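You operate a simulated robot arm through the tools that you are given. There is no shell and no other tool. Be economical: measure what you need, move in short steps, check, and stop when the job is done.

The job below is to be done with a simulated robot arm. You get a single attempt, and the scene is never put back.

TASK
Take the white funnel out of the oven, then heat the oven up to 120 degrees.
Fine: slide the upper shelf out for it; funnel on the worktop before the drying rack, shelf in, door shut; wait till the display shows 120.

It is judged by the outcome, as a careful person would: the job done as asked, and still so three seconds after it is handed in. It fails if anything else is knocked over, pushed out of place, dropped, spilled or broken.

THE ROBOT
A 7-joint arm with a two-finger parallel gripper on a trunk, on a base that drives. Base frame: it is fixed to the floor where the robot stands at the start and does not move with it; the origin is under the middle of the robot, x ahead of it, y to its left, z up. Lengths are in m, angles in rad, forces in N, time in s.
Its first joint turns from -2.007 to 2.007 rad. Places, roughly: bath drain lever [0.7, 0.6, 0.9]; cold tap lever [0.9, 0.7, 0.9]; oven dial [0.5, -0.2, 1.4]; oven door [0.5, 0, 1.1]; oven panel [0.5, 0, 1.4]; oven switch [0.5, 0.1, 1.4]; pure tap lever [0.9, 0.9, 0.9]; upper oven shelf [0.7, 0, 1.1]; worktop before the drying rack [0.6, 1.3, 0.8]. Payload 3.91 kg.
The TCP is the grasp point between the finger pads, 0.03 m short of the fingertips. In the tool frame z runs along the fingers and y along their closing line. The gripper opens to 0.11 m. The fingers are 0.02 m wide and 0.01 m thick; the gripper's body (0.048 by 0.112 m) begins 0.055 m behind the TCP.
Orientation is that of the tool frame in the base frame, as a unit quaternion [x, y, z, w]. With the fingers straight down and closing along the base's y, the tool's x points along the base's -x, its y along +y and its z along -z.

THE INTERFACE
- The arm moves only by the tool arm_command. Its argument "moves" is one flat list of numbers, 7 for each row, row after row: the opening in per cent of the stroke, from 0 (shut) to 100 (fully open), then the shift along the base's x, y, z in m, then the turn, a rotation vector about the base's x, y, z in degrees. In form: [grip, dx, dy, dz, ax, ay, az, grip, dx, dy, dz, ax, ay, az, ...]. A call has 1 to 10 rows; each row shifts and turns the commanded pose from where the row before left it. A row lasts 0.2 s, in which the tool goes at most 0.05 m and 0.15 rad; a call with a longer step from one row to the next is refused whole, and so is a gripper value outside its range. Where a pose cannot be reached the arm comes as near as it can. A force on the tool above 40 N (or 10 N above the force at the start of the call, whichever is more), or a blocked arm, ends the call early, and 0.2 s more pass. Each finger travels about 0.153 m/s and halts on what it meets, pressing with about 28 N; the grip force reading is that of the motor and also rises with nothing between the fingers. The clock runs only during rows and for 0.2 s after the last one: add rows that do not move to give the fingers time. It gives the time, the measured TCP pose, the force on the tool (base axes), the opening and the grip force at its end, in the units of the frame above (readings bear some noise), with the torque about the TCP (base axes, N m) and any sound that the robot's microphone picked up, and new pictures: "pictures" is both (left out), scene, wrist or none.
- Cameras (640 x 400 px; columns grow to the right, rows downward): "scene" is now at [0.2098, 0.1424, 1.5054]; the picture's right is [-0.69, -0.73, 0.00], its down [-0.30, 0.29, -0.91] and it looks along [0.66, -0.62, -0.42] (base axes); focal length 214 px, centre (320, 200). "wrist" rides on the gripper at [0.072, 0.017, -0.103] in the tool frame; the picture's right is [-0.23, 0.97, 0.00], its down [-0.76, -0.18, -0.62] and it looks along [-0.61, -0.14, 0.78] (tool axes); focal length 222 px, centre (320, 200).
- move_column(by): slides the trunk up (or, below 0, down) by that many m; the arm and the scene camera ride with it, the base frame stays. It gives what a move gives, with no picture.
- drive_base(legs): drives the robot by 1 to 6 legs, each [ahead, left, turn to the left] in m, m and rad, along the robot's own axes; the way and the turn of a leg run together, so that a leg with both is an arc; at most 1.5 m and 3.142 rad a leg. The arm and the cameras ride along, it lands a little off, and it stops where it bumps. It gives what a move gives, and a new picture of the scene camera.
- turn_head(pan, tilt): turns the head with the scene camera to pan (to the left, within 1.396 rad either way) and tilt (down, from -0.506 to 1.204), counted from straight ahead of the robot. It gives what a move gives, and a new picture of the scene camera.
- pixel_to_xyz(camera, pixels): there is no depth. For up to 12 entries [column, row, z] of the newest picture of that camera ("zoom" is the newest enlarged one), the place [x, y] in the base frame at which the ray of that pixel passes the height z, good to about 0.003 m. The clock stands still meanwhile.
- close_up(camera, box): a new picture of the part [left, top, right, bottom] of that camera's present view, enlarged. The clock stands still meanwhile.
- sign_off(): hands the job in; it is judged then, once.

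Go step by step. Measure first, check grasps and placings, and put right what went wrong. The budget is 80 turns and 260 pictures, counting those below and the enlarged ones. Unless the task says otherwise, let go and move clear before handing in, and close with one line.

The tools are called as a command line: name --argument value ..., lists and objects as JSON in quotes. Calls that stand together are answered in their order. arm_command: Moves the arm, as the interface text tells. Its arguments: {"type":"object","properties":{"moves":{"type":"array"},"pictures":{"type":"string","enum":["both","scene","wrist","none"]}},"required":["moves"]} The other tools are called the same way: move_column (by) slides the trunk up or down; drive_base (legs) drives the base; turn_head (pan, tilt) turns the head that bears the scene camera; pixel_to_xyz (camera, pixels) gives the place at which the rays of pixels pass given heights; close_up (camera, box) takes an enlarged picture of a part of a camera's view; sign_off () hands the job in.

At the start:

```text
clock: 0.0
tool_pos: [0.5331, -0.1284, 1.4845]
tool_rot: [0.0, 1.0, 0.0, 0.0]
force: [0.6, 0.1, 0.6]
torque: [0.0, 0.0, -0.01]
opening: 0.1099
finger_force: 0.0
trunk travel left (down, up): [-0.825, 0.165]
robot x, y, heading: [0.0004, -0.0007, -0.003]
head pan, tilt: [-0.756, 0.429]
```

scene: 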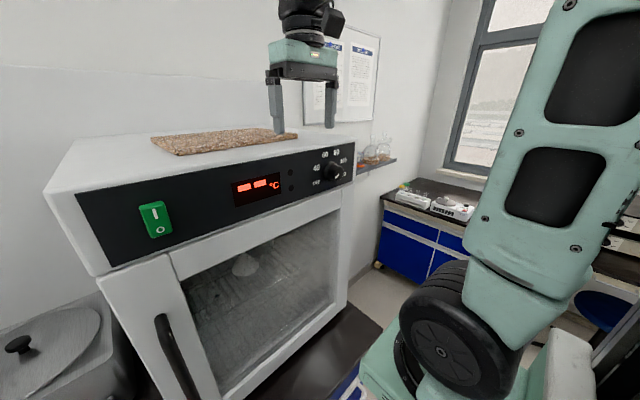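
wrist: 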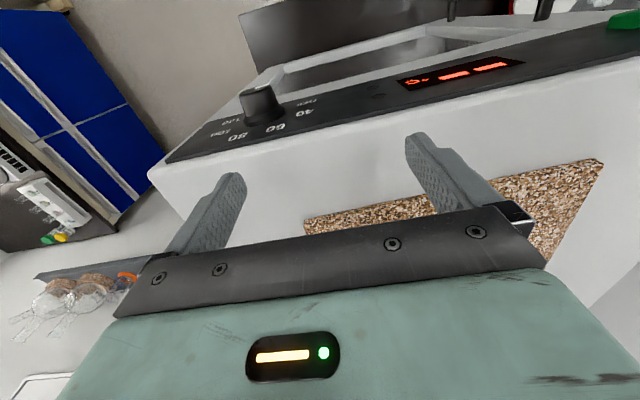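

The scene picture shows the oven: green switch at (155,219), dial near (335,170), vertical handle at (170,350), and the funnel behind the glass at (245,265). I will look closer at these before moving.

close_up --camera "scene" --box '[60, 120, 380, 320]'

turn_head --pan -0.3 --tilt 0.75

```text
2.00 times, centred on (220, 220) of scene
```

zoom: 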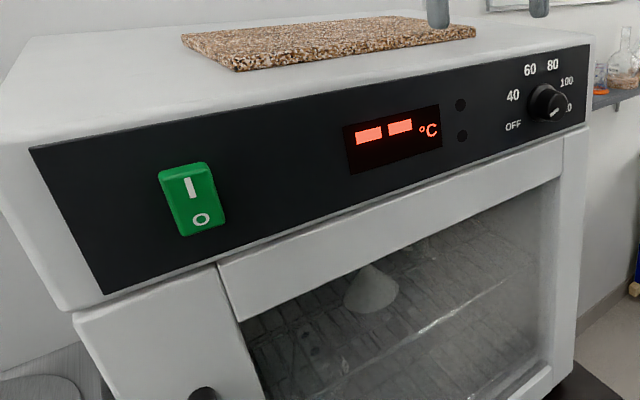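

```text
clock: 0.9
tool_pos: [0.5331, -0.1298, 1.4844]
tool_rot: [-0.001, 1.0, 0.0, 0.0]
force: [0.2, 0.5, 0.4]
torque: [-0.02, 0.0, 0.02]
opening: 0.1099
finger_force: 0.0
trunk travel left (down, up): [-0.825, 0.165]
robot x, y, heading: [0.0007, -0.0021, 0.002]
head pan, tilt: [-0.3, 0.75]
```

scene: 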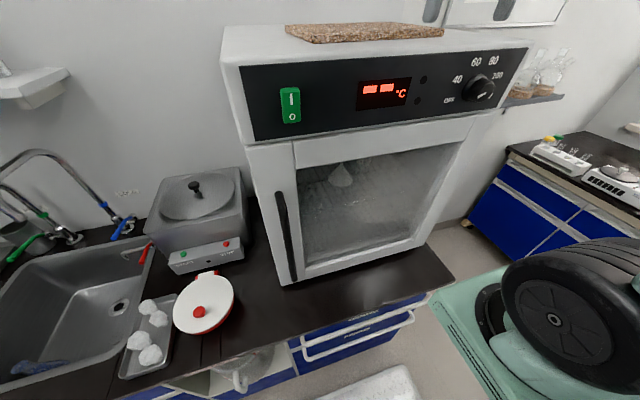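

The handle runs from (281,193) to (292,280), with the switch at (290,105) and the dial at (481,88). I will measure rays for these, and look left towards the drying rack.

pixel_to_xyz --camera "scene" --pixels '[[281, 193, 1.2], [281, 193, 1.25], [292, 280, 0.95], [292, 280, 1.0], [290, 105, 1.4], [481, 88, 1.4], [290, 284, 0.88], [340, 175, 1.1], [340, 175, 1.15], [255, 140, 1.3], [255, 140, 1.35], [440, 240, 0.9]]'

turn_head --pan 0.9 --tilt 0.6

```text
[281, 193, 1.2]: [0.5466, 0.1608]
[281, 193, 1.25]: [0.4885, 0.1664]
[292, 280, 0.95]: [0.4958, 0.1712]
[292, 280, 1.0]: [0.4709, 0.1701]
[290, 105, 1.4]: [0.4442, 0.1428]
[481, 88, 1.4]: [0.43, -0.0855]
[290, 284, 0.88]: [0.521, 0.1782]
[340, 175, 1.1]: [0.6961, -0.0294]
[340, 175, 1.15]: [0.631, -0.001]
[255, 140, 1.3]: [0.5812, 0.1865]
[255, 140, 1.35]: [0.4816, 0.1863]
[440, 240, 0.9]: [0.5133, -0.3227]
```

```text
clock: 2.3
tool_pos: [0.5342, -0.1276, 1.4841]
tool_rot: [-0.001, 1.0, 0.0, 0.0]
force: [0.1, 0.1, -0.1]
torque: [0.0, -0.02, 0.0]
opening: 0.11
finger_force: 0.0
trunk travel left (down, up): [-0.825, 0.165]
robot x, y, heading: [0.0021, 0.0019, 0.002]
head pan, tilt: [0.901, 0.6]
```

scene: 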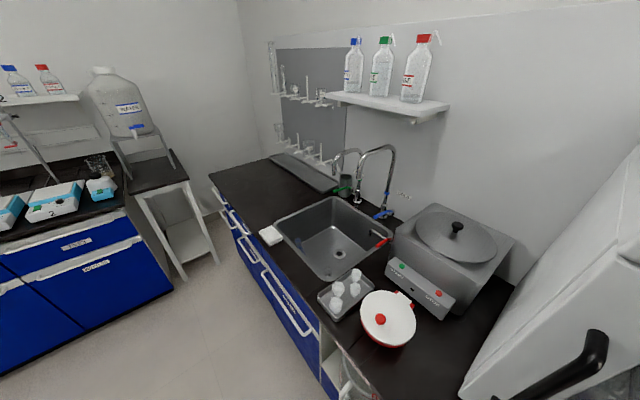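

The bench runs left: sink (330,235), pegboard drying rack (310,100) with a tray below it, free worktop around (250,180). I will get rays for these and look straight at the oven panel.

pixel_to_xyz --camera "scene" --pixels '[[250, 185, 0.8], [250, 185, 0.85], [212, 175, 0.83], [285, 250, 0.83], [370, 370, 0.83], [270, 155, 0.83], [330, 190, 0.83], [270, 235, 0.85], [388, 345, 0.87], [280, 220, 0.83], [240, 175, 0.83], [290, 190, 0.83]]'

close_up --camera "scene" --box '[200, 30, 460, 260]'

turn_head --pan -0.25 --tilt 0.3

```text
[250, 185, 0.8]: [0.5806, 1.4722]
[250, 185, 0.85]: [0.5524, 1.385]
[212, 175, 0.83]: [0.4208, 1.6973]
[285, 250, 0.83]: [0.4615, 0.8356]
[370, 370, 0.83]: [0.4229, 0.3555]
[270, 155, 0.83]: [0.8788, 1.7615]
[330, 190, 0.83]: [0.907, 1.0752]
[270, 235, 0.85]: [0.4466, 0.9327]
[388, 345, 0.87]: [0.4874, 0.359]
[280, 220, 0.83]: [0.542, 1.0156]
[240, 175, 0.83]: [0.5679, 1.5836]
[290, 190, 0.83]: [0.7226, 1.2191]
```

```text
1.74 times, centred on (330, 145) of scene
```

zoom: 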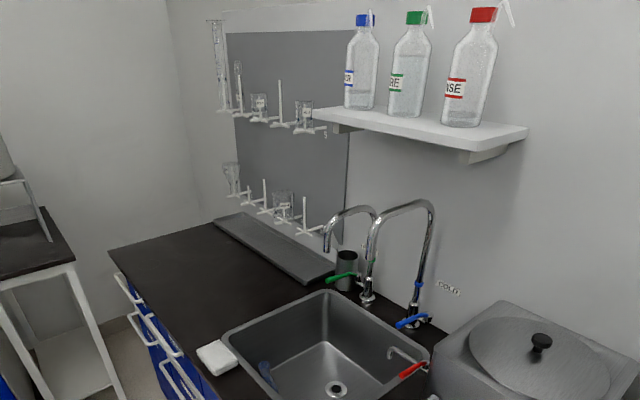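

```text
clock: 3.7
tool_pos: [0.5322, -0.1293, 1.4837]
tool_rot: [0.0, 1.0, 0.0, 0.001]
force: [0.0, -0.1, 0.3]
torque: [0.03, -0.02, 0.04]
opening: 0.1102
finger_force: 0.1
trunk travel left (down, up): [-0.825, 0.165]
robot x, y, heading: [0.0018, -0.0001, -0.001]
head pan, tilt: [-0.25, 0.3]
```

scene: 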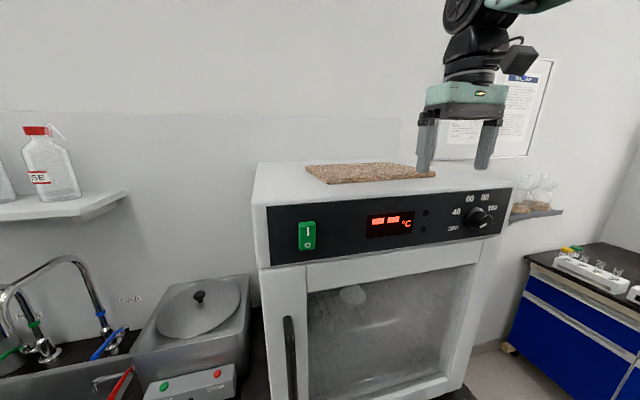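

The free worktop lies about x 0.45–0.75, y 1.1–1.65. Now I zoom onto the panel and measure the oven front.

close_up --camera "scene" --box '[360, 170, 530, 276]'

pixel_to_xyz --camera "scene" --pixels '[[307, 236, 1.36], [307, 236, 1.38], [307, 236, 1.4], [480, 218, 1.38], [480, 218, 1.4], [480, 218, 1.42], [290, 320, 1.2], [290, 320, 1.22], [290, 320, 1.24], [268, 206, 1.44], [512, 187, 1.44], [353, 295, 1.1]]'

close_up --camera "scene" --box '[260, 250, 500, 400]'

```text
3.76 times, centred on (445, 223) of scene
```

zoom: 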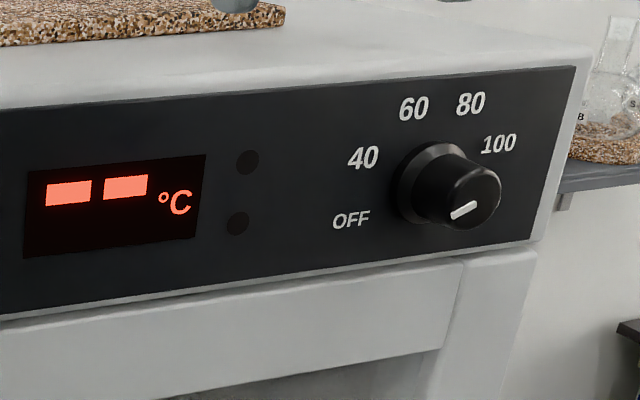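

```text
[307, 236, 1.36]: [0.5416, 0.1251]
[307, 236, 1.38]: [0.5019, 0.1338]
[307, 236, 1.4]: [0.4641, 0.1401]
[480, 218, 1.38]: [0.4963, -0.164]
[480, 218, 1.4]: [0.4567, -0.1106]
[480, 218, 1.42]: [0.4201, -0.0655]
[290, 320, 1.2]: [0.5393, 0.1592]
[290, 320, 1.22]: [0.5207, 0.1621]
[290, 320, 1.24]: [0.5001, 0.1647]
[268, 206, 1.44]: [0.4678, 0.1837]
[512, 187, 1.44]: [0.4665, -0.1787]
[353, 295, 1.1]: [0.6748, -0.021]
```

```text
2.67 times, centred on (380, 325) of scene
```

zoom: 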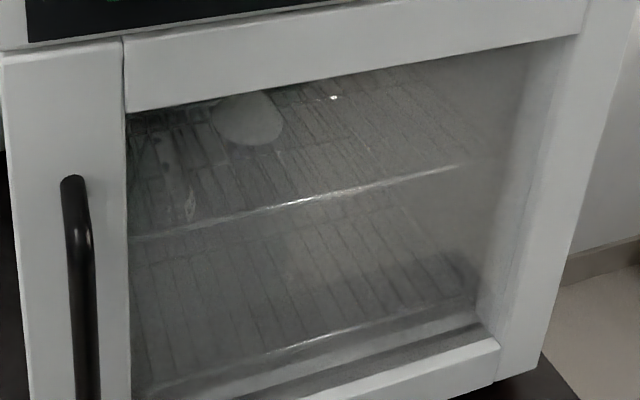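

The tick on the knob points to OFF (8 o'clock), so 120 should be about 240° clockwise. From the two cameras the knob is near (0.50,-0.17,1.38), the handle near x 0.48, y 0.165, z 0.96–1.24, with the hinge on the right. I raise the trunk to clear the oven top, then back away to the left to give the door room.

move_column --by 0.08

drive_base --legs '[[-0.3, 0, 0], [0, 0.25, 0]]'

turn_head --pan -0.35 --tilt 0.5

```text
clock: 4.8
tool_pos: [0.5309, -0.1282, 1.5644]
tool_rot: [0.0, 1.0, 0.0, -0.001]
force: [0.1, 0.6, 0.0]
torque: [0.02, -0.02, 0.02]
opening: 0.11
finger_force: 0.0
trunk travel left (down, up): [-0.905, 0.085]
robot x, y, heading: [-0.0028, 0.003, -0.001]
head pan, tilt: [-0.25, 0.3]
```

```text
clock: 7.0
tool_pos: [0.2314, -0.1266, 1.5652]
tool_rot: [-0.002, 1.0, 0.0, -0.001]
force: [0.6, -0.2, 0.0]
torque: [-0.01, -0.01, -0.02]
opening: 0.1102
finger_force: 0.0
trunk travel left (down, up): [-0.905, 0.085]
robot x, y, heading: [-0.2999, -0.0029, 0.004]
head pan, tilt: [-0.25, 0.3]
stopped in leg 1: the robot was blocked; the commanded pose is now the measured one
```

scene: 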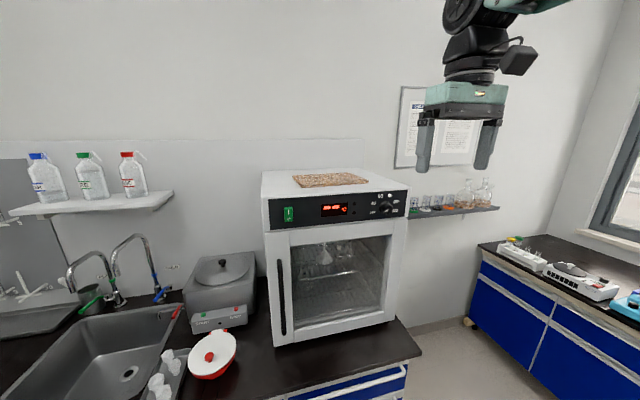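

```text
clock: 7.8
tool_pos: [0.2315, -0.1261, 1.5633]
tool_rot: [-0.003, 1.0, 0.0, 0.0]
force: [-0.4, 0.0, -0.8]
torque: [0.04, 0.01, 0.0]
opening: 0.1099
finger_force: 0.1
trunk travel left (down, up): [-0.905, 0.085]
robot x, y, heading: [-0.3007, -0.003, 0.003]
head pan, tilt: [-0.351, 0.499]
```

scene: 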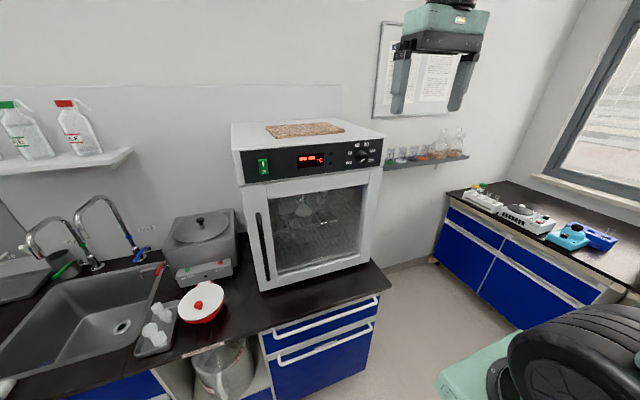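

The base reached x=-0.30 and then was blocked. I look to the left to see what's there, and measure with this new baseline.

pixel_to_xyz --camera "scene" --pixels '[[257, 213, 1.24], [257, 213, 1.22], [267, 280, 0.96], [267, 280, 0.94], [263, 166, 1.38], [369, 155, 1.38], [362, 157, 1.38], [387, 288, 0.83], [262, 290, 0.83], [303, 205, 1.1]]'

turn_head --pan 1.39 --tilt 0.9

```text
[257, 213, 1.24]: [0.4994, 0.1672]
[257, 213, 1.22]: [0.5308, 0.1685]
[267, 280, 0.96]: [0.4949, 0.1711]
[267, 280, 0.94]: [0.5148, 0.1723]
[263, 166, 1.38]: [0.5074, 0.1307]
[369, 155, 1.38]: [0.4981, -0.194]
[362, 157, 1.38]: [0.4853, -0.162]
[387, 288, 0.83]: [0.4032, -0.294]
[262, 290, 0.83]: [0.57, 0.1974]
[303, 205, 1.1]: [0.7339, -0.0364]
```

```text
clock: 9.5
tool_pos: [0.2313, -0.1273, 1.5641]
tool_rot: [-0.003, 1.0, 0.0, 0.0]
force: [-0.1, 0.8, -0.3]
torque: [0.0, -0.02, -0.05]
opening: 0.1102
finger_force: 0.0
trunk travel left (down, up): [-0.905, 0.085]
robot x, y, heading: [-0.3047, -0.0031, 0.005]
head pan, tilt: [1.389, 0.901]
```

scene: 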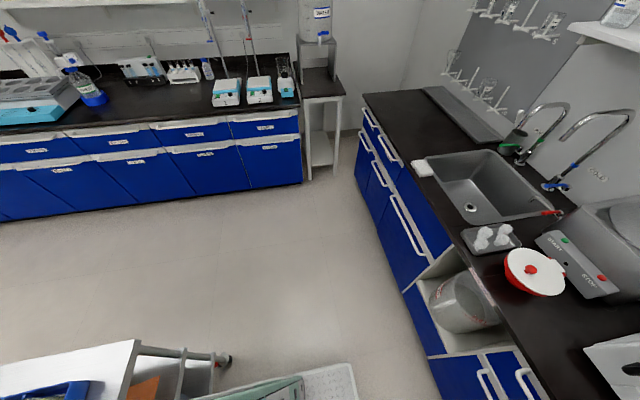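

A cart stands at left-rear, wheel at (225,360), top corner (135,345). I measure its place and the robot's base edges.

pixel_to_xyz --camera "scene" --pixels '[[225, 360, 0.03], [135, 345, 0.5], [135, 345, 0.8], [135, 345, 0.7], [212, 355, 0.5], [305, 378, 0.3], [350, 365, 0.2], [430, 360, 0.0], [350, 365, 0.1]]'

turn_head --pan 1.39 --tilt 1.2

```text
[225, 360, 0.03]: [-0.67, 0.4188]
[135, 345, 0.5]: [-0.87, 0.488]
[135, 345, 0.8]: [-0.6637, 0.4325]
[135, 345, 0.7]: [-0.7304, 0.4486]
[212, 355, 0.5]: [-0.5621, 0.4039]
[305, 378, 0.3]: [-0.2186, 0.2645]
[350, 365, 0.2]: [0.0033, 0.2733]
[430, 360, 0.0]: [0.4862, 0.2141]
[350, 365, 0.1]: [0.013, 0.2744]
```

```text
clock: 10.3
tool_pos: [0.2324, -0.126, 1.5643]
tool_rot: [-0.003, 1.0, 0.001, 0.0]
force: [0.4, 0.7, 0.5]
torque: [0.0, 0.0, -0.03]
opening: 0.1099
finger_force: 0.0
trunk travel left (down, up): [-0.905, 0.085]
robot x, y, heading: [-0.3035, -0.0036, 0.007]
head pan, tilt: [1.389, 1.201]
```

scene: 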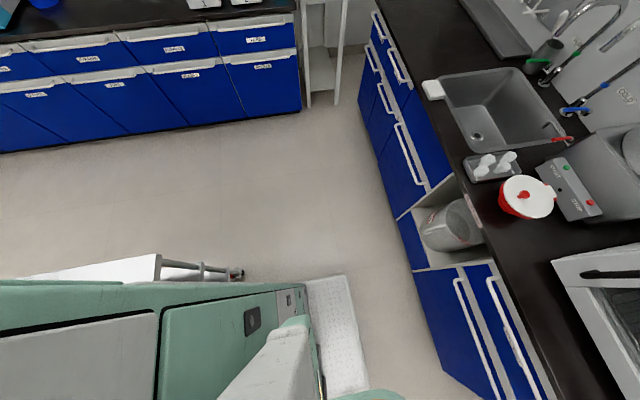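

The cart lies behind the robot, at x below about -0.58, so I just touched it. I step ahead 0.06 and then go left 0.25.

drive_base --legs '[[0.06, 0, 0], [0, 0.25, 0]]'

```text
clock: 12.8
tool_pos: [0.2905, 0.1273, 1.5643]
tool_rot: [-0.001, 1.0, 0.001, 0.0]
force: [0.6, -1.1, -0.5]
torque: [0.04, -0.01, -0.02]
opening: 0.11
finger_force: 0.1
trunk travel left (down, up): [-0.905, 0.085]
robot x, y, heading: [-0.2434, 0.2519, 0.0]
head pan, tilt: [1.389, 1.201]
```

scene: 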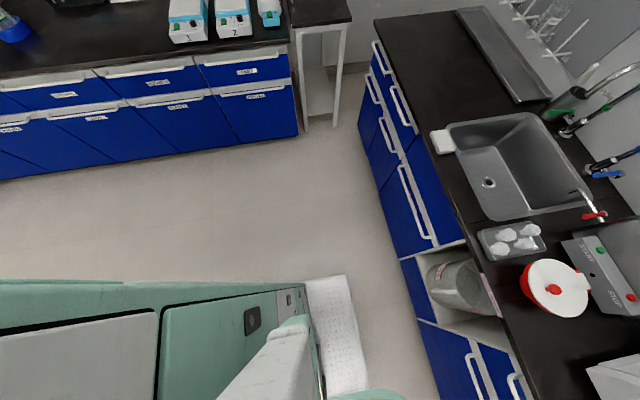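

The base is now at (-0.24, 0.25). I turn the tool to point ahead (+x) while shifting a bit ahead, then lower the trunk.

arm_command --moves '[100, 0.01, 0.004, 0, 0, -8.2, 0, 100, 0.01, 0.004, 0, 0, -8.2, 0, 100, 0.01, 0.004, 0, 0, -8.2, 0, 100, 0.01, 0.004, 0, 0, -8.2, 0, 100, 0.01, 0.004, 0, 0, -8.2, 0, 100, 0.01, 0.004, 0, 0, -8.2, 0, 100, 0.01, 0.004, 0, 0, -8.2, 0, 100, 0.01, 0.004, 0, 0, -8.2, 0, 100, 0.01, 0.004, 0, 0, -8.2, 0, 100, 0.01, 0.004, 0, 0, -8.2, 0]' --pictures "none"

arm_command --moves '[100, 0.0, 0.0, 0, 0, -8, 0, 100, 0, 0, 0, 0, 0, 0]' --pictures "none"

move_column --by -0.45

turn_head --pan -0.2 --tilt 0.2

```text
clock: 14.9
tool_pos: [0.4503, 0.1893, 1.5136]
tool_rot: [-0.001, 0.754, 0.0, 0.657]
force: [0.0, 0.1, -0.3]
torque: [0.0, 0.04, 0.01]
opening: 0.1101
finger_force: 0.0
out of reach, approached as far as the arm can: row 4, 5, 6
trunk travel left (down, up): [-0.905, 0.085]
robot x, y, heading: [-0.2443, 0.2548, 0.002]
head pan, tilt: [1.389, 1.201]
```

```text
clock: 15.6
tool_pos: [0.4503, 0.1894, 1.5144]
tool_rot: [-0.001, 0.707, 0.0, 0.708]
force: [0.4, 0.0, -0.4]
torque: [-0.02, -0.03, 0.0]
opening: 0.11
finger_force: 0.0
trunk travel left (down, up): [-0.905, 0.085]
robot x, y, heading: [-0.2432, 0.2529, 0.002]
head pan, tilt: [1.389, 1.201]
```

```text
refused: -0.45 is not a number from -0.4 to 0.4
```

```text
clock: 17.2
tool_pos: [0.4505, 0.1907, 1.5134]
tool_rot: [0.0, 0.707, -0.001, 0.707]
force: [-0.4, -0.4, 0.3]
torque: [0.01, 0.0, -0.04]
opening: 0.1101
finger_force: 0.1
trunk travel left (down, up): [-0.905, 0.085]
robot x, y, heading: [-0.2405, 0.256, 0.007]
head pan, tilt: [-0.201, 0.201]
```

scene: 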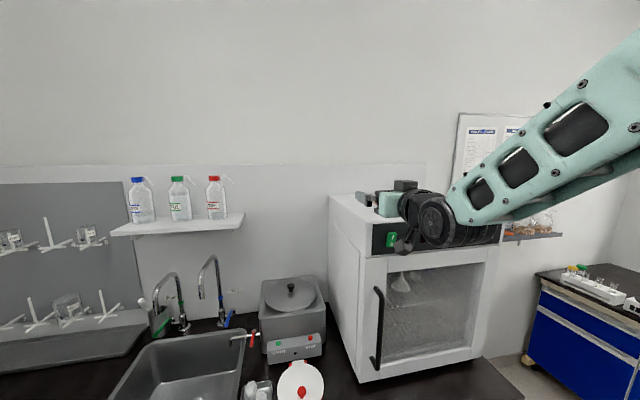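

The tool now points ahead at (0.45,0.19,1.51). I draw back 0.08 and lower the trunk to the handle's mid height.

arm_command --moves '[100, -0.04, -0.01, 0, 0, 0, 0, 100, -0.04, -0.01, 0, 0, 0, 0, 100, 0, 0, 0, 0, 0, 0]' --pictures "none"

move_column --by -0.39

turn_head --pan -0.2 --tilt 0.25

close_up --camera "wrist" --box '[0, 0, 640, 400]'

```text
clock: 18.0
tool_pos: [0.3854, 0.1705, 1.5244]
tool_rot: [0.001, 0.706, -0.001, 0.709]
force: [-0.8, -1.9, 0.9]
torque: [0.03, 0.02, 0.08]
opening: 0.1101
finger_force: 0.0
out of reach, approached as far as the arm can: row 2
trunk travel left (down, up): [-0.905, 0.085]
robot x, y, heading: [-0.2417, 0.255, -0.002]
head pan, tilt: [-0.201, 0.201]
```

```text
clock: 21.8
tool_pos: [0.3871, 0.1701, 1.1293]
tool_rot: [0.001, 0.707, 0.0, 0.707]
force: [0.5, 0.6, -0.3]
torque: [0.0, 0.0, -0.01]
opening: 0.1098
finger_force: 0.1
trunk travel left (down, up): [-0.515, 0.475]
robot x, y, heading: [-0.2442, 0.2503, -0.002]
head pan, tilt: [-0.201, 0.201]
```

```text
clock: 22.4
tool_pos: [0.3879, 0.1704, 1.1299]
tool_rot: [0.001, 0.707, -0.001, 0.707]
force: [-0.9, 0.9, -0.1]
torque: [0.01, -0.02, -0.01]
opening: 0.1099
finger_force: 0.0
trunk travel left (down, up): [-0.515, 0.475]
robot x, y, heading: [-0.2432, 0.2559, 0.005]
head pan, tilt: [-0.201, 0.25]
```

scene: 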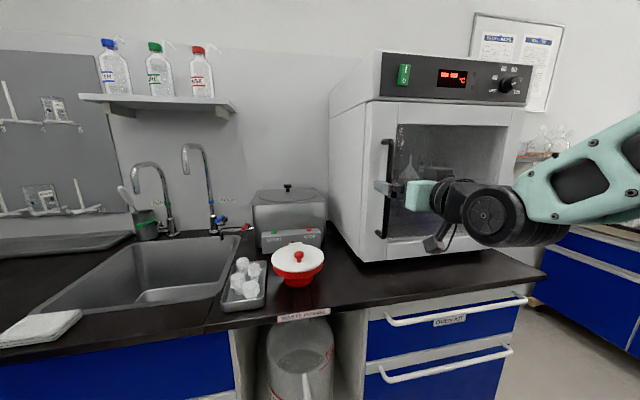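

```text
1.00 times, centred on (320, 200) of wrist
```

zoom: 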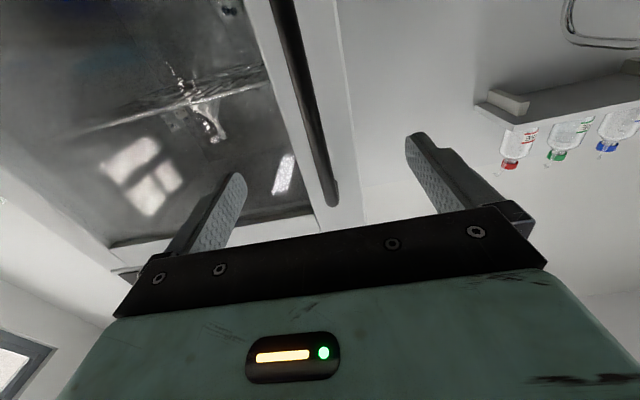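

The wrist view shows the handle bar between the two fingers at (310,120). I advance to x≈0.485 and close.

arm_command --moves '[100, 0.04, -0.001, -0.01, 0, 0, 0, 100, 0.03, 0, 0, 0, 0, 0, 100, 0.025, 0, 0, 0, 0, 0, 50, 0, 0, 0, 0, 0, 0, 0, 0, 0, 0, 0, 0, 0, 0, 0, 0, 0, 0, 0, 0, 0, 0, 0, 0, 0, 0, 0]'

```text
clock: 24.0
tool_pos: [0.4812, 0.1667, 1.121]
tool_rot: [0.004, 0.707, -0.002, 0.707]
force: [2.5, -35.0, 0.5]
torque: [-0.12, 0.19, -0.06]
opening: 0.0155
finger_force: 45.5
trunk travel left (down, up): [-0.515, 0.475]
robot x, y, heading: [-0.245, 0.2499, 0.004]
head pan, tilt: [-0.201, 0.25]
```

scene: 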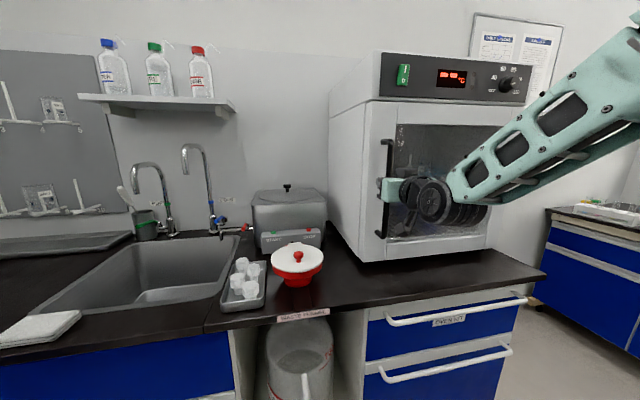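
wrist: 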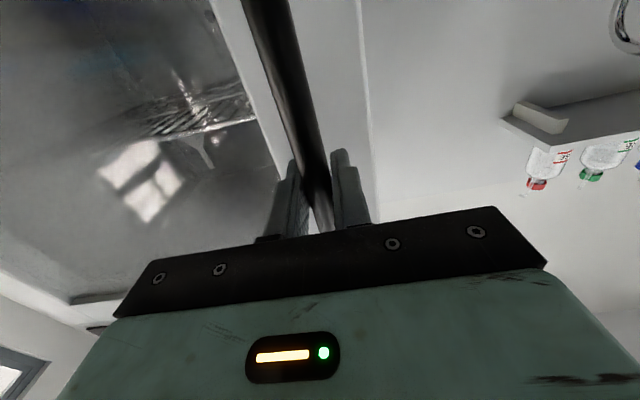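

The bar is gripped (opening 0.0155) with a side force of -35 N in y. I ease by a few mm in -y and start the pull along the arc about the hinge at roughly (0.53,-0.24).

arm_command --moves '[0, 0, -0.004, 0, 0, 0, 0, 0, -0.028, -0.004, 0, 0, 0, 4, 0, -0.028, -0.006, 0, 0, 0, 4, 0, -0.027, -0.008, 0, 0, 0, 4]' --pictures "scene"

```text
clock: 25.0
tool_pos: [0.3959, 0.1486, 1.12]
tool_rot: [-0.074, 0.703, 0.075, 0.703]
force: [3.1, -11.8, 7.7]
torque: [0.15, -0.58, -0.08]
opening: 0.0158
finger_force: 44.5
trunk travel left (down, up): [-0.515, 0.475]
robot x, y, heading: [-0.2434, 0.2544, 0.001]
head pan, tilt: [-0.201, 0.25]
```

scene: 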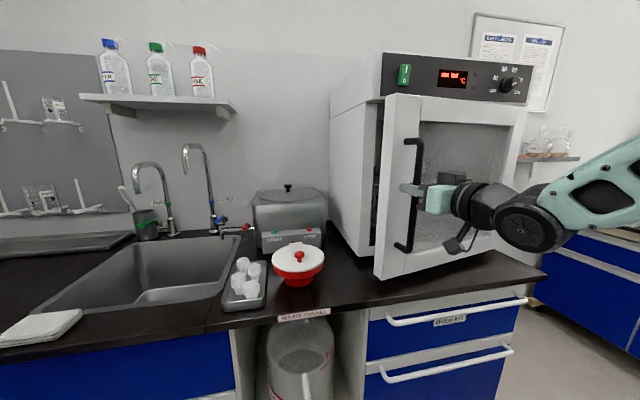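

The door is opening smoothly (about 12°) with low force. I continue the arc in 6° steps to about 42°.

arm_command --moves '[0, -0.0397, -0.0153, 0, 0, 0, 6, 0, -0.038, -0.0194, 0, 0, 0, 6, 0, -0.0357, -0.0233, 0, 0, 0, 6, 0, -0.0331, -0.0268, 0, 0, 0, 6, 0, -0.0302, -0.0302, 0, 0, 0, 6]' --pictures "scene"

```text
clock: 25.4
tool_pos: [0.3689, 0.1382, 1.1198]
tool_rot: [-0.114, 0.706, 0.112, 0.69]
force: [0.3, 0.0, -8.9]
torque: [0.35, -1.27, 0.06]
opening: 0.0159
finger_force: 44.5
out of reach, approached as far as the arm can: row 1, 2
trunk travel left (down, up): [-0.515, 0.475]
robot x, y, heading: [-0.2439, 0.2562, 0.004]
head pan, tilt: [-0.201, 0.25]
stopped in row 2: the force on the tool passed its limit (the readings are from after the stop); the commanded pose is now the measured one
```

scene: 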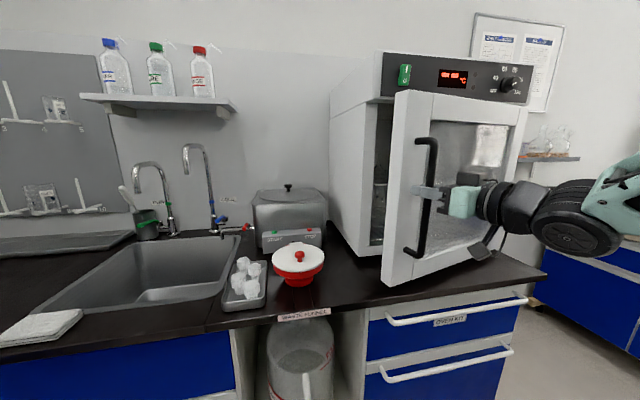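

The arm is too folded for this pull, since the wrist is too near the trunk. Yawing the gripper further ahead about the round bar moves the wrist outwards, so I loosen slightly and yaw 32° around the bar.

arm_command --moves '[17, 0, 0, 0, 0, 0, 0, 17, 0, 0, 0, 0, 0, 8, 17, 0, 0, 0, 0, 0, 8, 17, 0, 0, 0, 0, 0, 8, 17, 0, 0, 0, 0, 0, 8, 17, 0, 0, 0, 0, 0, 0]'

```text
clock: 26.8
tool_pos: [0.3692, 0.1395, 1.1214]
tool_rot: [-0.305, 0.645, 0.299, 0.633]
force: [0.0, 0.0, 0.3]
torque: [0.01, -0.01, -0.03]
opening: 0.0188
finger_force: 0.0
trunk travel left (down, up): [-0.515, 0.475]
robot x, y, heading: [-0.2447, 0.254, 0.002]
head pan, tilt: [-0.201, 0.25]
```

scene: 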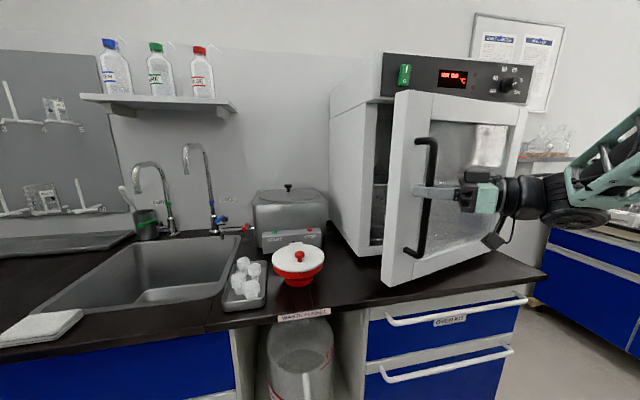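
wrist: 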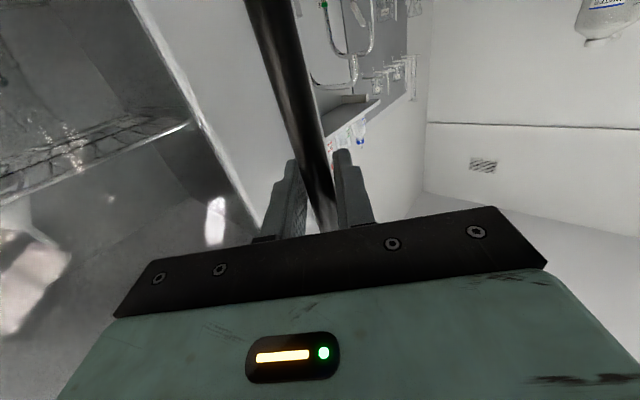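

There is no contact force and the yaw is about 50°. I grip again and continue the arc.

arm_command --moves '[0, 0, 0, 0, 0, 0, 0, 0, -0.037, -0.0185, 0, 0, 0, 6, 0, -0.0357, -0.0233, 0, 0, 0, 6, 0, -0.0331, -0.0268, 0, 0, 0, 6, 0, -0.0302, -0.0302, 0, 0, 0, 6]' --pictures "scene"

```text
clock: 27.7
tool_pos: [0.2922, 0.1027, 1.1203]
tool_rot: [-0.377, 0.605, 0.371, 0.595]
force: [-5.8, 9.7, 6.0]
torque: [0.12, -0.16, 0.23]
opening: 0.0156
finger_force: 44.9
trunk travel left (down, up): [-0.515, 0.475]
robot x, y, heading: [-0.2438, 0.2573, 0.003]
head pan, tilt: [-0.201, 0.25]
stopped in row 4: the force on the tool passed its limit (the readings are from after the stop); the commanded pose is now the measured one
```

scene: 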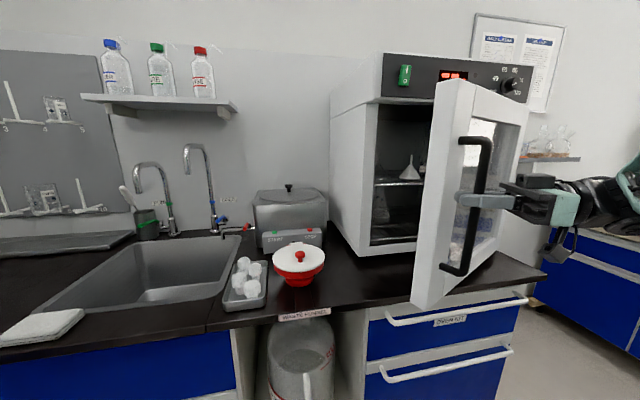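

The door is at about 31° and the fitted hinge is (0.528,-0.285), radius 0.453. I continue with the corrected arc.

arm_command --moves '[0, 0, 0, 0, 0, 0, 0, 0, -0.0373, -0.0253, 0, 0, 0, 4, 0, -0.0334, -0.0278, 0, 0, 0, 4, 0, -0.0306, -0.0309, 0, 0, 0, 4, 0, -0.0276, -0.0336, 0, 0, 0, 4, 0, -0.0241, -0.0362, 0, 0, 0, 4]' --pictures "scene"

```text
clock: 28.5
tool_pos: [0.2462, 0.0708, 1.1198]
tool_rot: [-0.427, 0.574, 0.416, 0.562]
force: [5.5, -8.1, 6.1]
torque: [0.11, 0.18, -0.24]
opening: 0.0153
finger_force: 44.4
out of reach, approached as far as the arm can: row 3
trunk travel left (down, up): [-0.515, 0.475]
robot x, y, heading: [-0.242, 0.2562, -0.001]
head pan, tilt: [-0.201, 0.25]
stopped in row 4: the force on the tool passed its limit (the readings are from after the stop); the commanded pose is now the measured one
```

scene: 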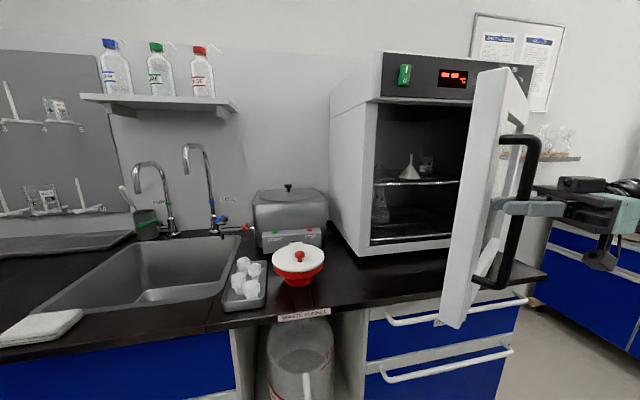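

The arm hits its near limit again with the door at about 40°. I let go, back off, rise over the door top and step the base left 0.2, then push the door on from its inner side.

arm_command --moves '[60, 0, 0, 0, 0, 0, 0, 100, 0, 0, 0, 0, 0, 0, 100, -0.01, -0.035, 0, 0, 0, 0, 100, -0.01, -0.035, 0, 0, 0, 0, 100, -0.01, -0.035, 0, 0, 0, 0]' --pictures "scene"

move_column --by 0.39

drive_base --legs '[[0, 0.2, 0]]'

```text
clock: 29.7
tool_pos: [0.2182, -0.0316, 1.1182]
tool_rot: [-0.427, 0.573, 0.418, 0.561]
force: [1.1, 0.9, -0.6]
torque: [-0.02, -0.05, 0.0]
opening: 0.11
finger_force: 0.0
trunk travel left (down, up): [-0.515, 0.475]
robot x, y, heading: [-0.2423, 0.2576, 0.0]
head pan, tilt: [-0.201, 0.25]
```

scene: 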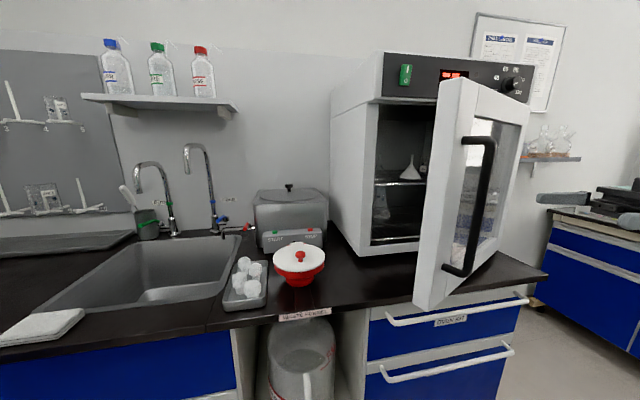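

```text
clock: 33.5
tool_pos: [0.2163, -0.033, 1.5085]
tool_rot: [-0.427, 0.573, 0.417, 0.561]
force: [0.1, -0.3, 0.3]
torque: [0.01, 0.01, 0.0]
opening: 0.1103
finger_force: 0.1
trunk travel left (down, up): [-0.905, 0.085]
robot x, y, heading: [-0.2404, 0.2531, 0.002]
head pan, tilt: [-0.201, 0.25]
```

```text
clock: 35.0
tool_pos: [0.2155, 0.1649, 1.5076]
tool_rot: [-0.426, 0.574, 0.417, 0.562]
force: [0.3, -0.2, -0.2]
torque: [0.02, 0.0, 0.0]
opening: 0.1099
finger_force: 0.0
trunk travel left (down, up): [-0.905, 0.085]
robot x, y, heading: [-0.2446, 0.4552, -0.001]
head pan, tilt: [-0.201, 0.25]
```

scene: 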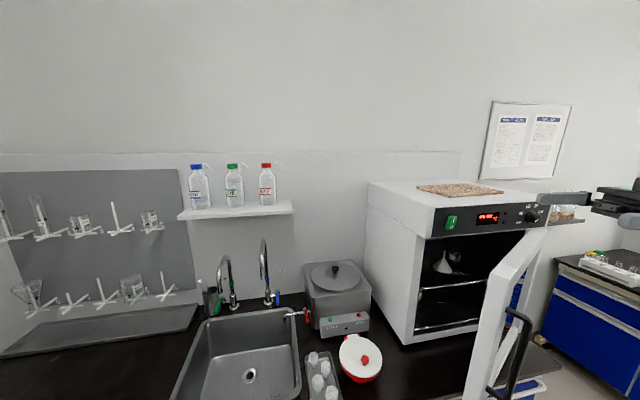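

Door edge visible at (510,300), open around 35–40°. I yaw the tool to about -25° and place it at (0.36,0.17), left of the door, before lowering.

arm_command --moves '[0, 0.015, 0, 0, 0, 0, -8.2, 0, 0.015, 0, 0, 0, 0, -8.2, 0, 0.015, 0, 0, 0, 0, -8.2, 0, 0.015, 0, 0, 0, 0, -8.2, 0, 0.015, 0, 0, 0, 0, -8.2, 0, 0.015, 0, 0, 0, 0, -8.2, 0, 0.015, 0, 0, 0, 0, -8.2, 0, 0.015, 0, 0, 0, 0, -8.2, 0, 0.015, 0, 0, 0, 0, -8.2, 0, 0.015, 0, 0, 0, 0, -8.2]' --pictures "none"

arm_command --moves '[0, 0.005, 0, 0, 0, 0, -8, 0, 0.005, 0, 0, 0, 0, -8, 0, 0, 0, 0, 0, 0, 0]' --pictures "scene"

```text
clock: 37.2
tool_pos: [0.3674, 0.167, 1.5081]
tool_rot: [0.056, 0.714, -0.055, 0.696]
force: [0.6, -0.9, 0.3]
torque: [0.0, -0.01, 0.03]
opening: 0.0
finger_force: 27.6
trunk travel left (down, up): [-0.905, 0.085]
robot x, y, heading: [-0.2429, 0.4532, 0.001]
head pan, tilt: [-0.201, 0.25]
```

```text
clock: 38.0
tool_pos: [0.3757, 0.1676, 1.5084]
tool_rot: [0.153, 0.699, -0.15, 0.683]
force: [0.1, -0.6, -0.4]
torque: [0.0, 0.04, -0.01]
opening: 0.0
finger_force: 28.2
trunk travel left (down, up): [-0.905, 0.085]
robot x, y, heading: [-0.2444, 0.4546, -0.002]
head pan, tilt: [-0.201, 0.25]
```

scene: 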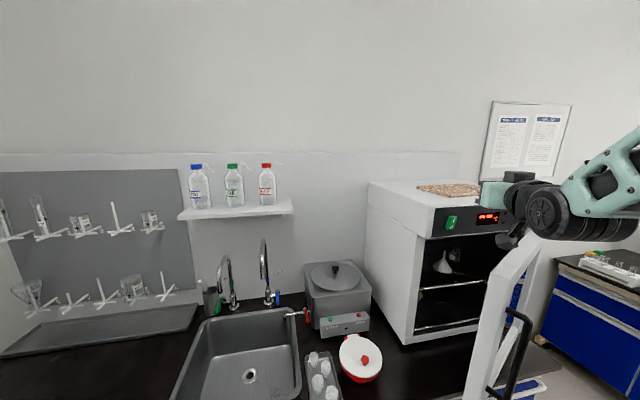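

The elbow might come close to the door if I lower it level, so I pitch the tool about 57° down and push with the fingertips over the door's top part, keeping the arm above the door.

arm_command --moves '[0, 0, 0, 0, 3.46, 7.43, 0, 0, 0, 0, 0, 3.46, 7.43, 0, 0, 0, 0, 0, 3.46, 7.43, 0, 0, 0, 0, 0, 3.46, 7.43, 0, 0, 0, 0, 0, 3.46, 7.43, 0, 0, 0, 0, 0, 3.46, 7.43, 0, 0, 0, 0, 0, 3.46, 7.43, 0]' --pictures "none"

move_column --by -0.23

turn_head --pan -0.6 --tilt 0.4

close_up --camera "wrist" --box '[0, 0, 640, 400]'

```text
clock: 39.6
tool_pos: [0.3752, 0.1669, 1.5097]
tool_rot: [0.207, 0.941, -0.056, 0.263]
force: [-0.4, -0.3, -0.4]
torque: [0.0, -0.04, -0.02]
opening: 0.0002
finger_force: 28.3
trunk travel left (down, up): [-0.905, 0.085]
robot x, y, heading: [-0.2417, 0.4549, 0.002]
head pan, tilt: [-0.201, 0.25]
```

```text
clock: 42.1
tool_pos: [0.3749, 0.1659, 1.2831]
tool_rot: [0.206, 0.939, -0.059, 0.268]
force: [1.6, -3.3, 30.1]
torque: [-0.6, 2.02, 0.27]
opening: 0.0
finger_force: 28.1
trunk travel left (down, up): [-0.675, 0.315]
robot x, y, heading: [-0.2425, 0.453, -0.003]
head pan, tilt: [-0.201, 0.25]
```

```text
clock: 42.9
tool_pos: [0.3742, 0.166, 1.2832]
tool_rot: [0.208, 0.939, -0.058, 0.268]
force: [2.7, -6.4, 44.6]
torque: [-0.9, 3.01, 0.43]
opening: 0.0
finger_force: 28.2
trunk travel left (down, up): [-0.675, 0.315]
robot x, y, heading: [-0.2437, 0.4556, -0.0]
head pan, tilt: [-0.6, 0.4]
```

scene: 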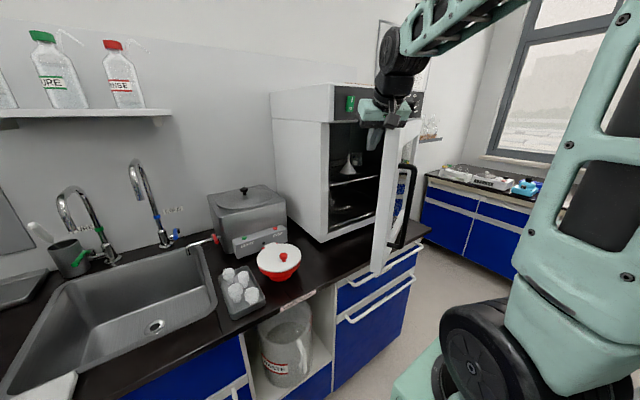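

```text
1.00 times, centred on (320, 200) of wrist
```

zoom: 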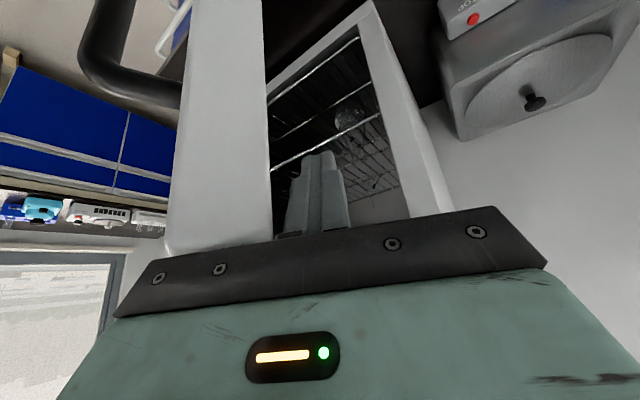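

A 44 N upward force says the hand body rests on the door's top (wrist view, left of (180,260)), with the fingers already on the inner side. I raise 0.025 to free it.

move_column --by 0.025

arm_command --moves '[0, 0, -0.02, 0, 0, 0, 0, 0, 0, -0.02, 0, 0, 0, 0]'

```text
clock: 43.6
tool_pos: [0.3754, 0.1679, 1.3027]
tool_rot: [0.208, 0.941, -0.056, 0.262]
force: [-0.7, -0.3, -0.2]
torque: [0.0, 0.01, -0.02]
opening: 0.0001
finger_force: 28.2
trunk travel left (down, up): [-0.7, 0.29]
robot x, y, heading: [-0.2463, 0.4541, -0.0]
head pan, tilt: [-0.6, 0.4]
```

```text
clock: 44.2
tool_pos: [0.3771, 0.1264, 1.3046]
tool_rot: [0.207, 0.94, -0.057, 0.264]
force: [-0.5, 0.4, 0.4]
torque: [0.0, -0.04, 0.02]
opening: 0.0
finger_force: 28.0
trunk travel left (down, up): [-0.7, 0.29]
robot x, y, heading: [-0.2438, 0.4577, 0.002]
head pan, tilt: [-0.6, 0.4]
```

scene: 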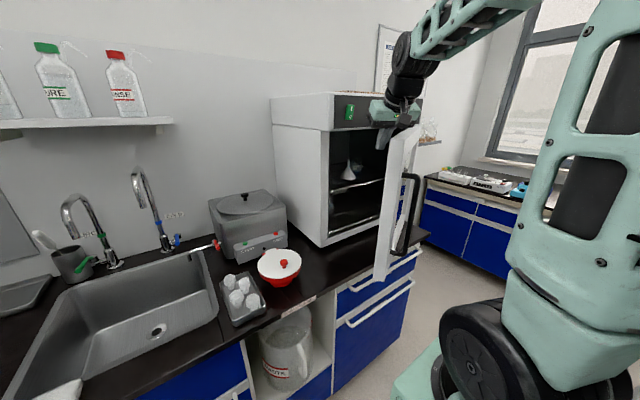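
wrist: 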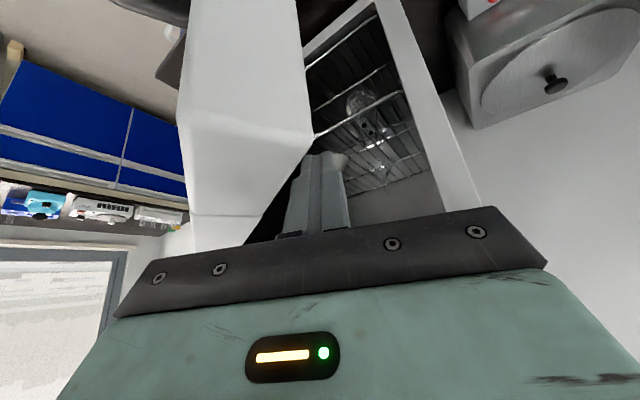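

The fingers are behind the door with the hand above it. I now push along the arc.

arm_command --moves '[0, -0.0422, -0.0179, 0, 0, 0, 0, 0, -0.0401, -0.0223, 0, 0, 0, 0, 0, -0.0376, -0.0263, 0, 0, 0, 0, 0, -0.0346, -0.03, 0, 0, 0, 0, 0, -0.0312, -0.0336, 0, 0, 0, 0, 0, -0.0276, -0.0366, 0, 0, 0, 0]' --pictures "scene"

```text
clock: 45.6
tool_pos: [0.1638, -0.0402, 1.3017]
tool_rot: [0.206, 0.94, -0.057, 0.265]
force: [-0.3, 0.4, -0.1]
torque: [0.0, 0.0, -0.05]
opening: 0.0001
finger_force: 27.5
trunk travel left (down, up): [-0.7, 0.29]
robot x, y, heading: [-0.2417, 0.4538, 0.003]
head pan, tilt: [-0.6, 0.4]
```

scene: 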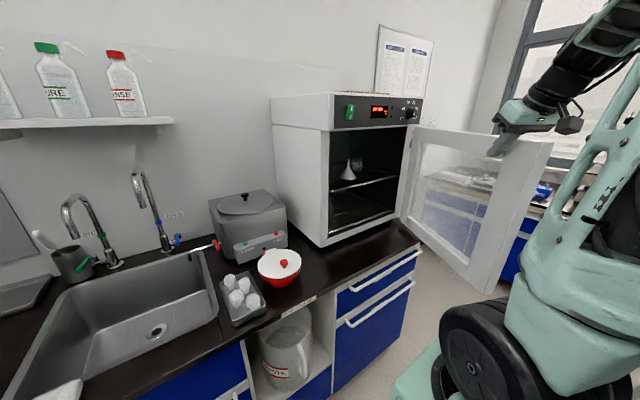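

The door swings easily and is about 60° open now. I push on to about 95°.

arm_command --moves '[0, -0.0236, -0.0393, 0, 0, 0, 0, 0, -0.0194, -0.0415, 0, 0, 0, 0, 0, -0.0149, -0.0434, 0, 0, 0, 0, 0, -0.0103, -0.0446, 0, 0, 0, 0, 0, -0.005, -0.045, 0, 0, 0, 0, 0, 0, -0.045, 0, 0, 0, 0, 0, 0.005, -0.045, 0, 0, 0, 0]' --pictures "scene"

```text
clock: 47.2
tool_pos: [0.094, -0.3363, 1.3041]
tool_rot: [0.207, 0.94, -0.057, 0.265]
force: [0.8, 1.7, 1.2]
torque: [-0.07, 0.13, -0.08]
opening: 0.0
finger_force: 28.2
out of reach, approached as far as the arm can: row 7
trunk travel left (down, up): [-0.7, 0.29]
robot x, y, heading: [-0.2487, 0.4553, 0.004]
head pan, tilt: [-0.6, 0.4]
```

scene: 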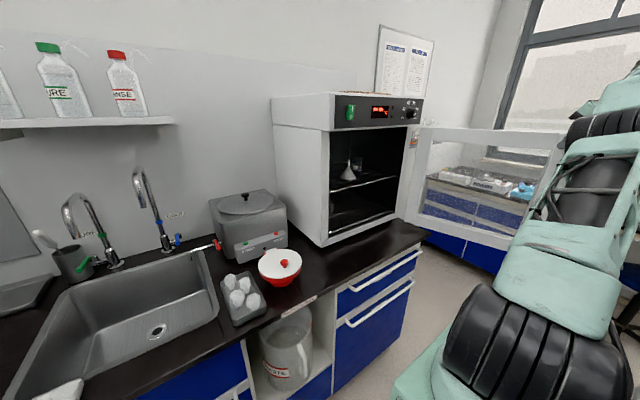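

The door is now about 95–100° open. I look into the oven to locate the shelf rod and the funnel.

close_up --camera "scene" --box '[310, 100, 440, 240]'

pixel_to_xyz --camera "scene" --pixels '[[348, 178, 1.12], [348, 178, 1.08], [348, 178, 1.15], [331, 193, 1.1], [331, 193, 1.14], [395, 177, 1.1], [395, 177, 1.14], [330, 233, 0.95], [333, 130, 1.32], [408, 125, 1.32], [420, 128, 1.33]]'

```text
2.86 times, centred on (375, 170) of scene
```

zoom: 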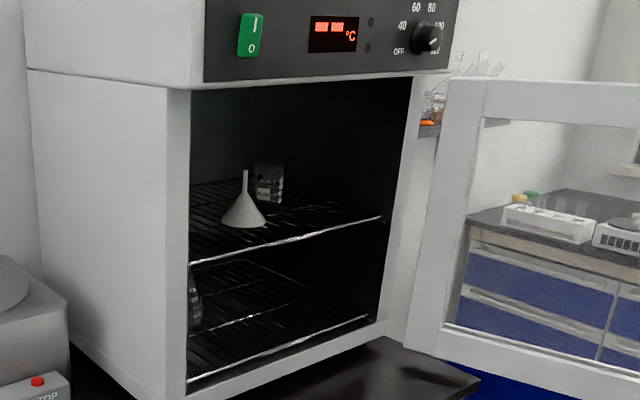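

```text
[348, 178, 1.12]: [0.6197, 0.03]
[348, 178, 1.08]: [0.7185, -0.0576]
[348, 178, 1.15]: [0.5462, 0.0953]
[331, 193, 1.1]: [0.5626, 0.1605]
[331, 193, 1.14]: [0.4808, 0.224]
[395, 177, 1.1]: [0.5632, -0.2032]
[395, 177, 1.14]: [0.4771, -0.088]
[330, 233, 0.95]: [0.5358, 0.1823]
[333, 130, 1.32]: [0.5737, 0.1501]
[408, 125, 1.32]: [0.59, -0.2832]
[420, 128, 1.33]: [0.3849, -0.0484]
```

The shelf's front rod runs about (0.56, 0.16)→(0.56,-0.20) at z≈1.10; the funnel stands stem-up near (0.67,-0.015) with a beaker behind it. I move away from the door, level the tool, and yaw to straight ahead.

arm_command --moves '[0, 0.0, 0.04, 0, 0, 0, 0, 0, 0.02, 0.035, 0, -3.46, -7.43, 0, 0, 0.02, 0.035, 0, -3.46, -7.43, 0, 0, 0.02, 0.035, 0, -3.46, -7.43, 0, 0, 0.02, 0.035, 0, -3.46, -7.43, 0, 0, 0.02, 0.035, 0, -3.46, -7.43, 0, 0, 0.02, 0.035, 0, -3.46, -7.43, 0, 0, 0.02, 0.02, 0, -3.46, -7.43, 0, 0, 0.02, 0.0, 0, 0, 0, 8.2, 0, 0.02, 0.0, 0, 0, 0, 8.2]' --pictures "scene"

```text
clock: 49.5
tool_pos: [0.2737, -0.0666, 1.3021]
tool_rot: [0.052, 0.712, -0.051, 0.698]
force: [-0.8, 1.3, -0.3]
torque: [-0.01, 0.01, 0.0]
opening: 0.0
finger_force: 27.4
trunk travel left (down, up): [-0.7, 0.29]
robot x, y, heading: [-0.2436, 0.4537, 0.005]
head pan, tilt: [-0.6, 0.4]
```

scene: 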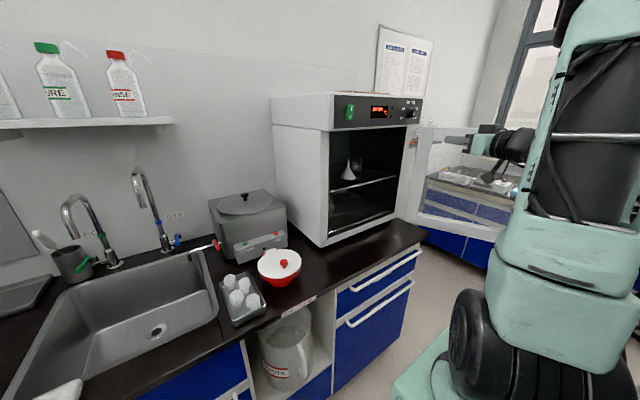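

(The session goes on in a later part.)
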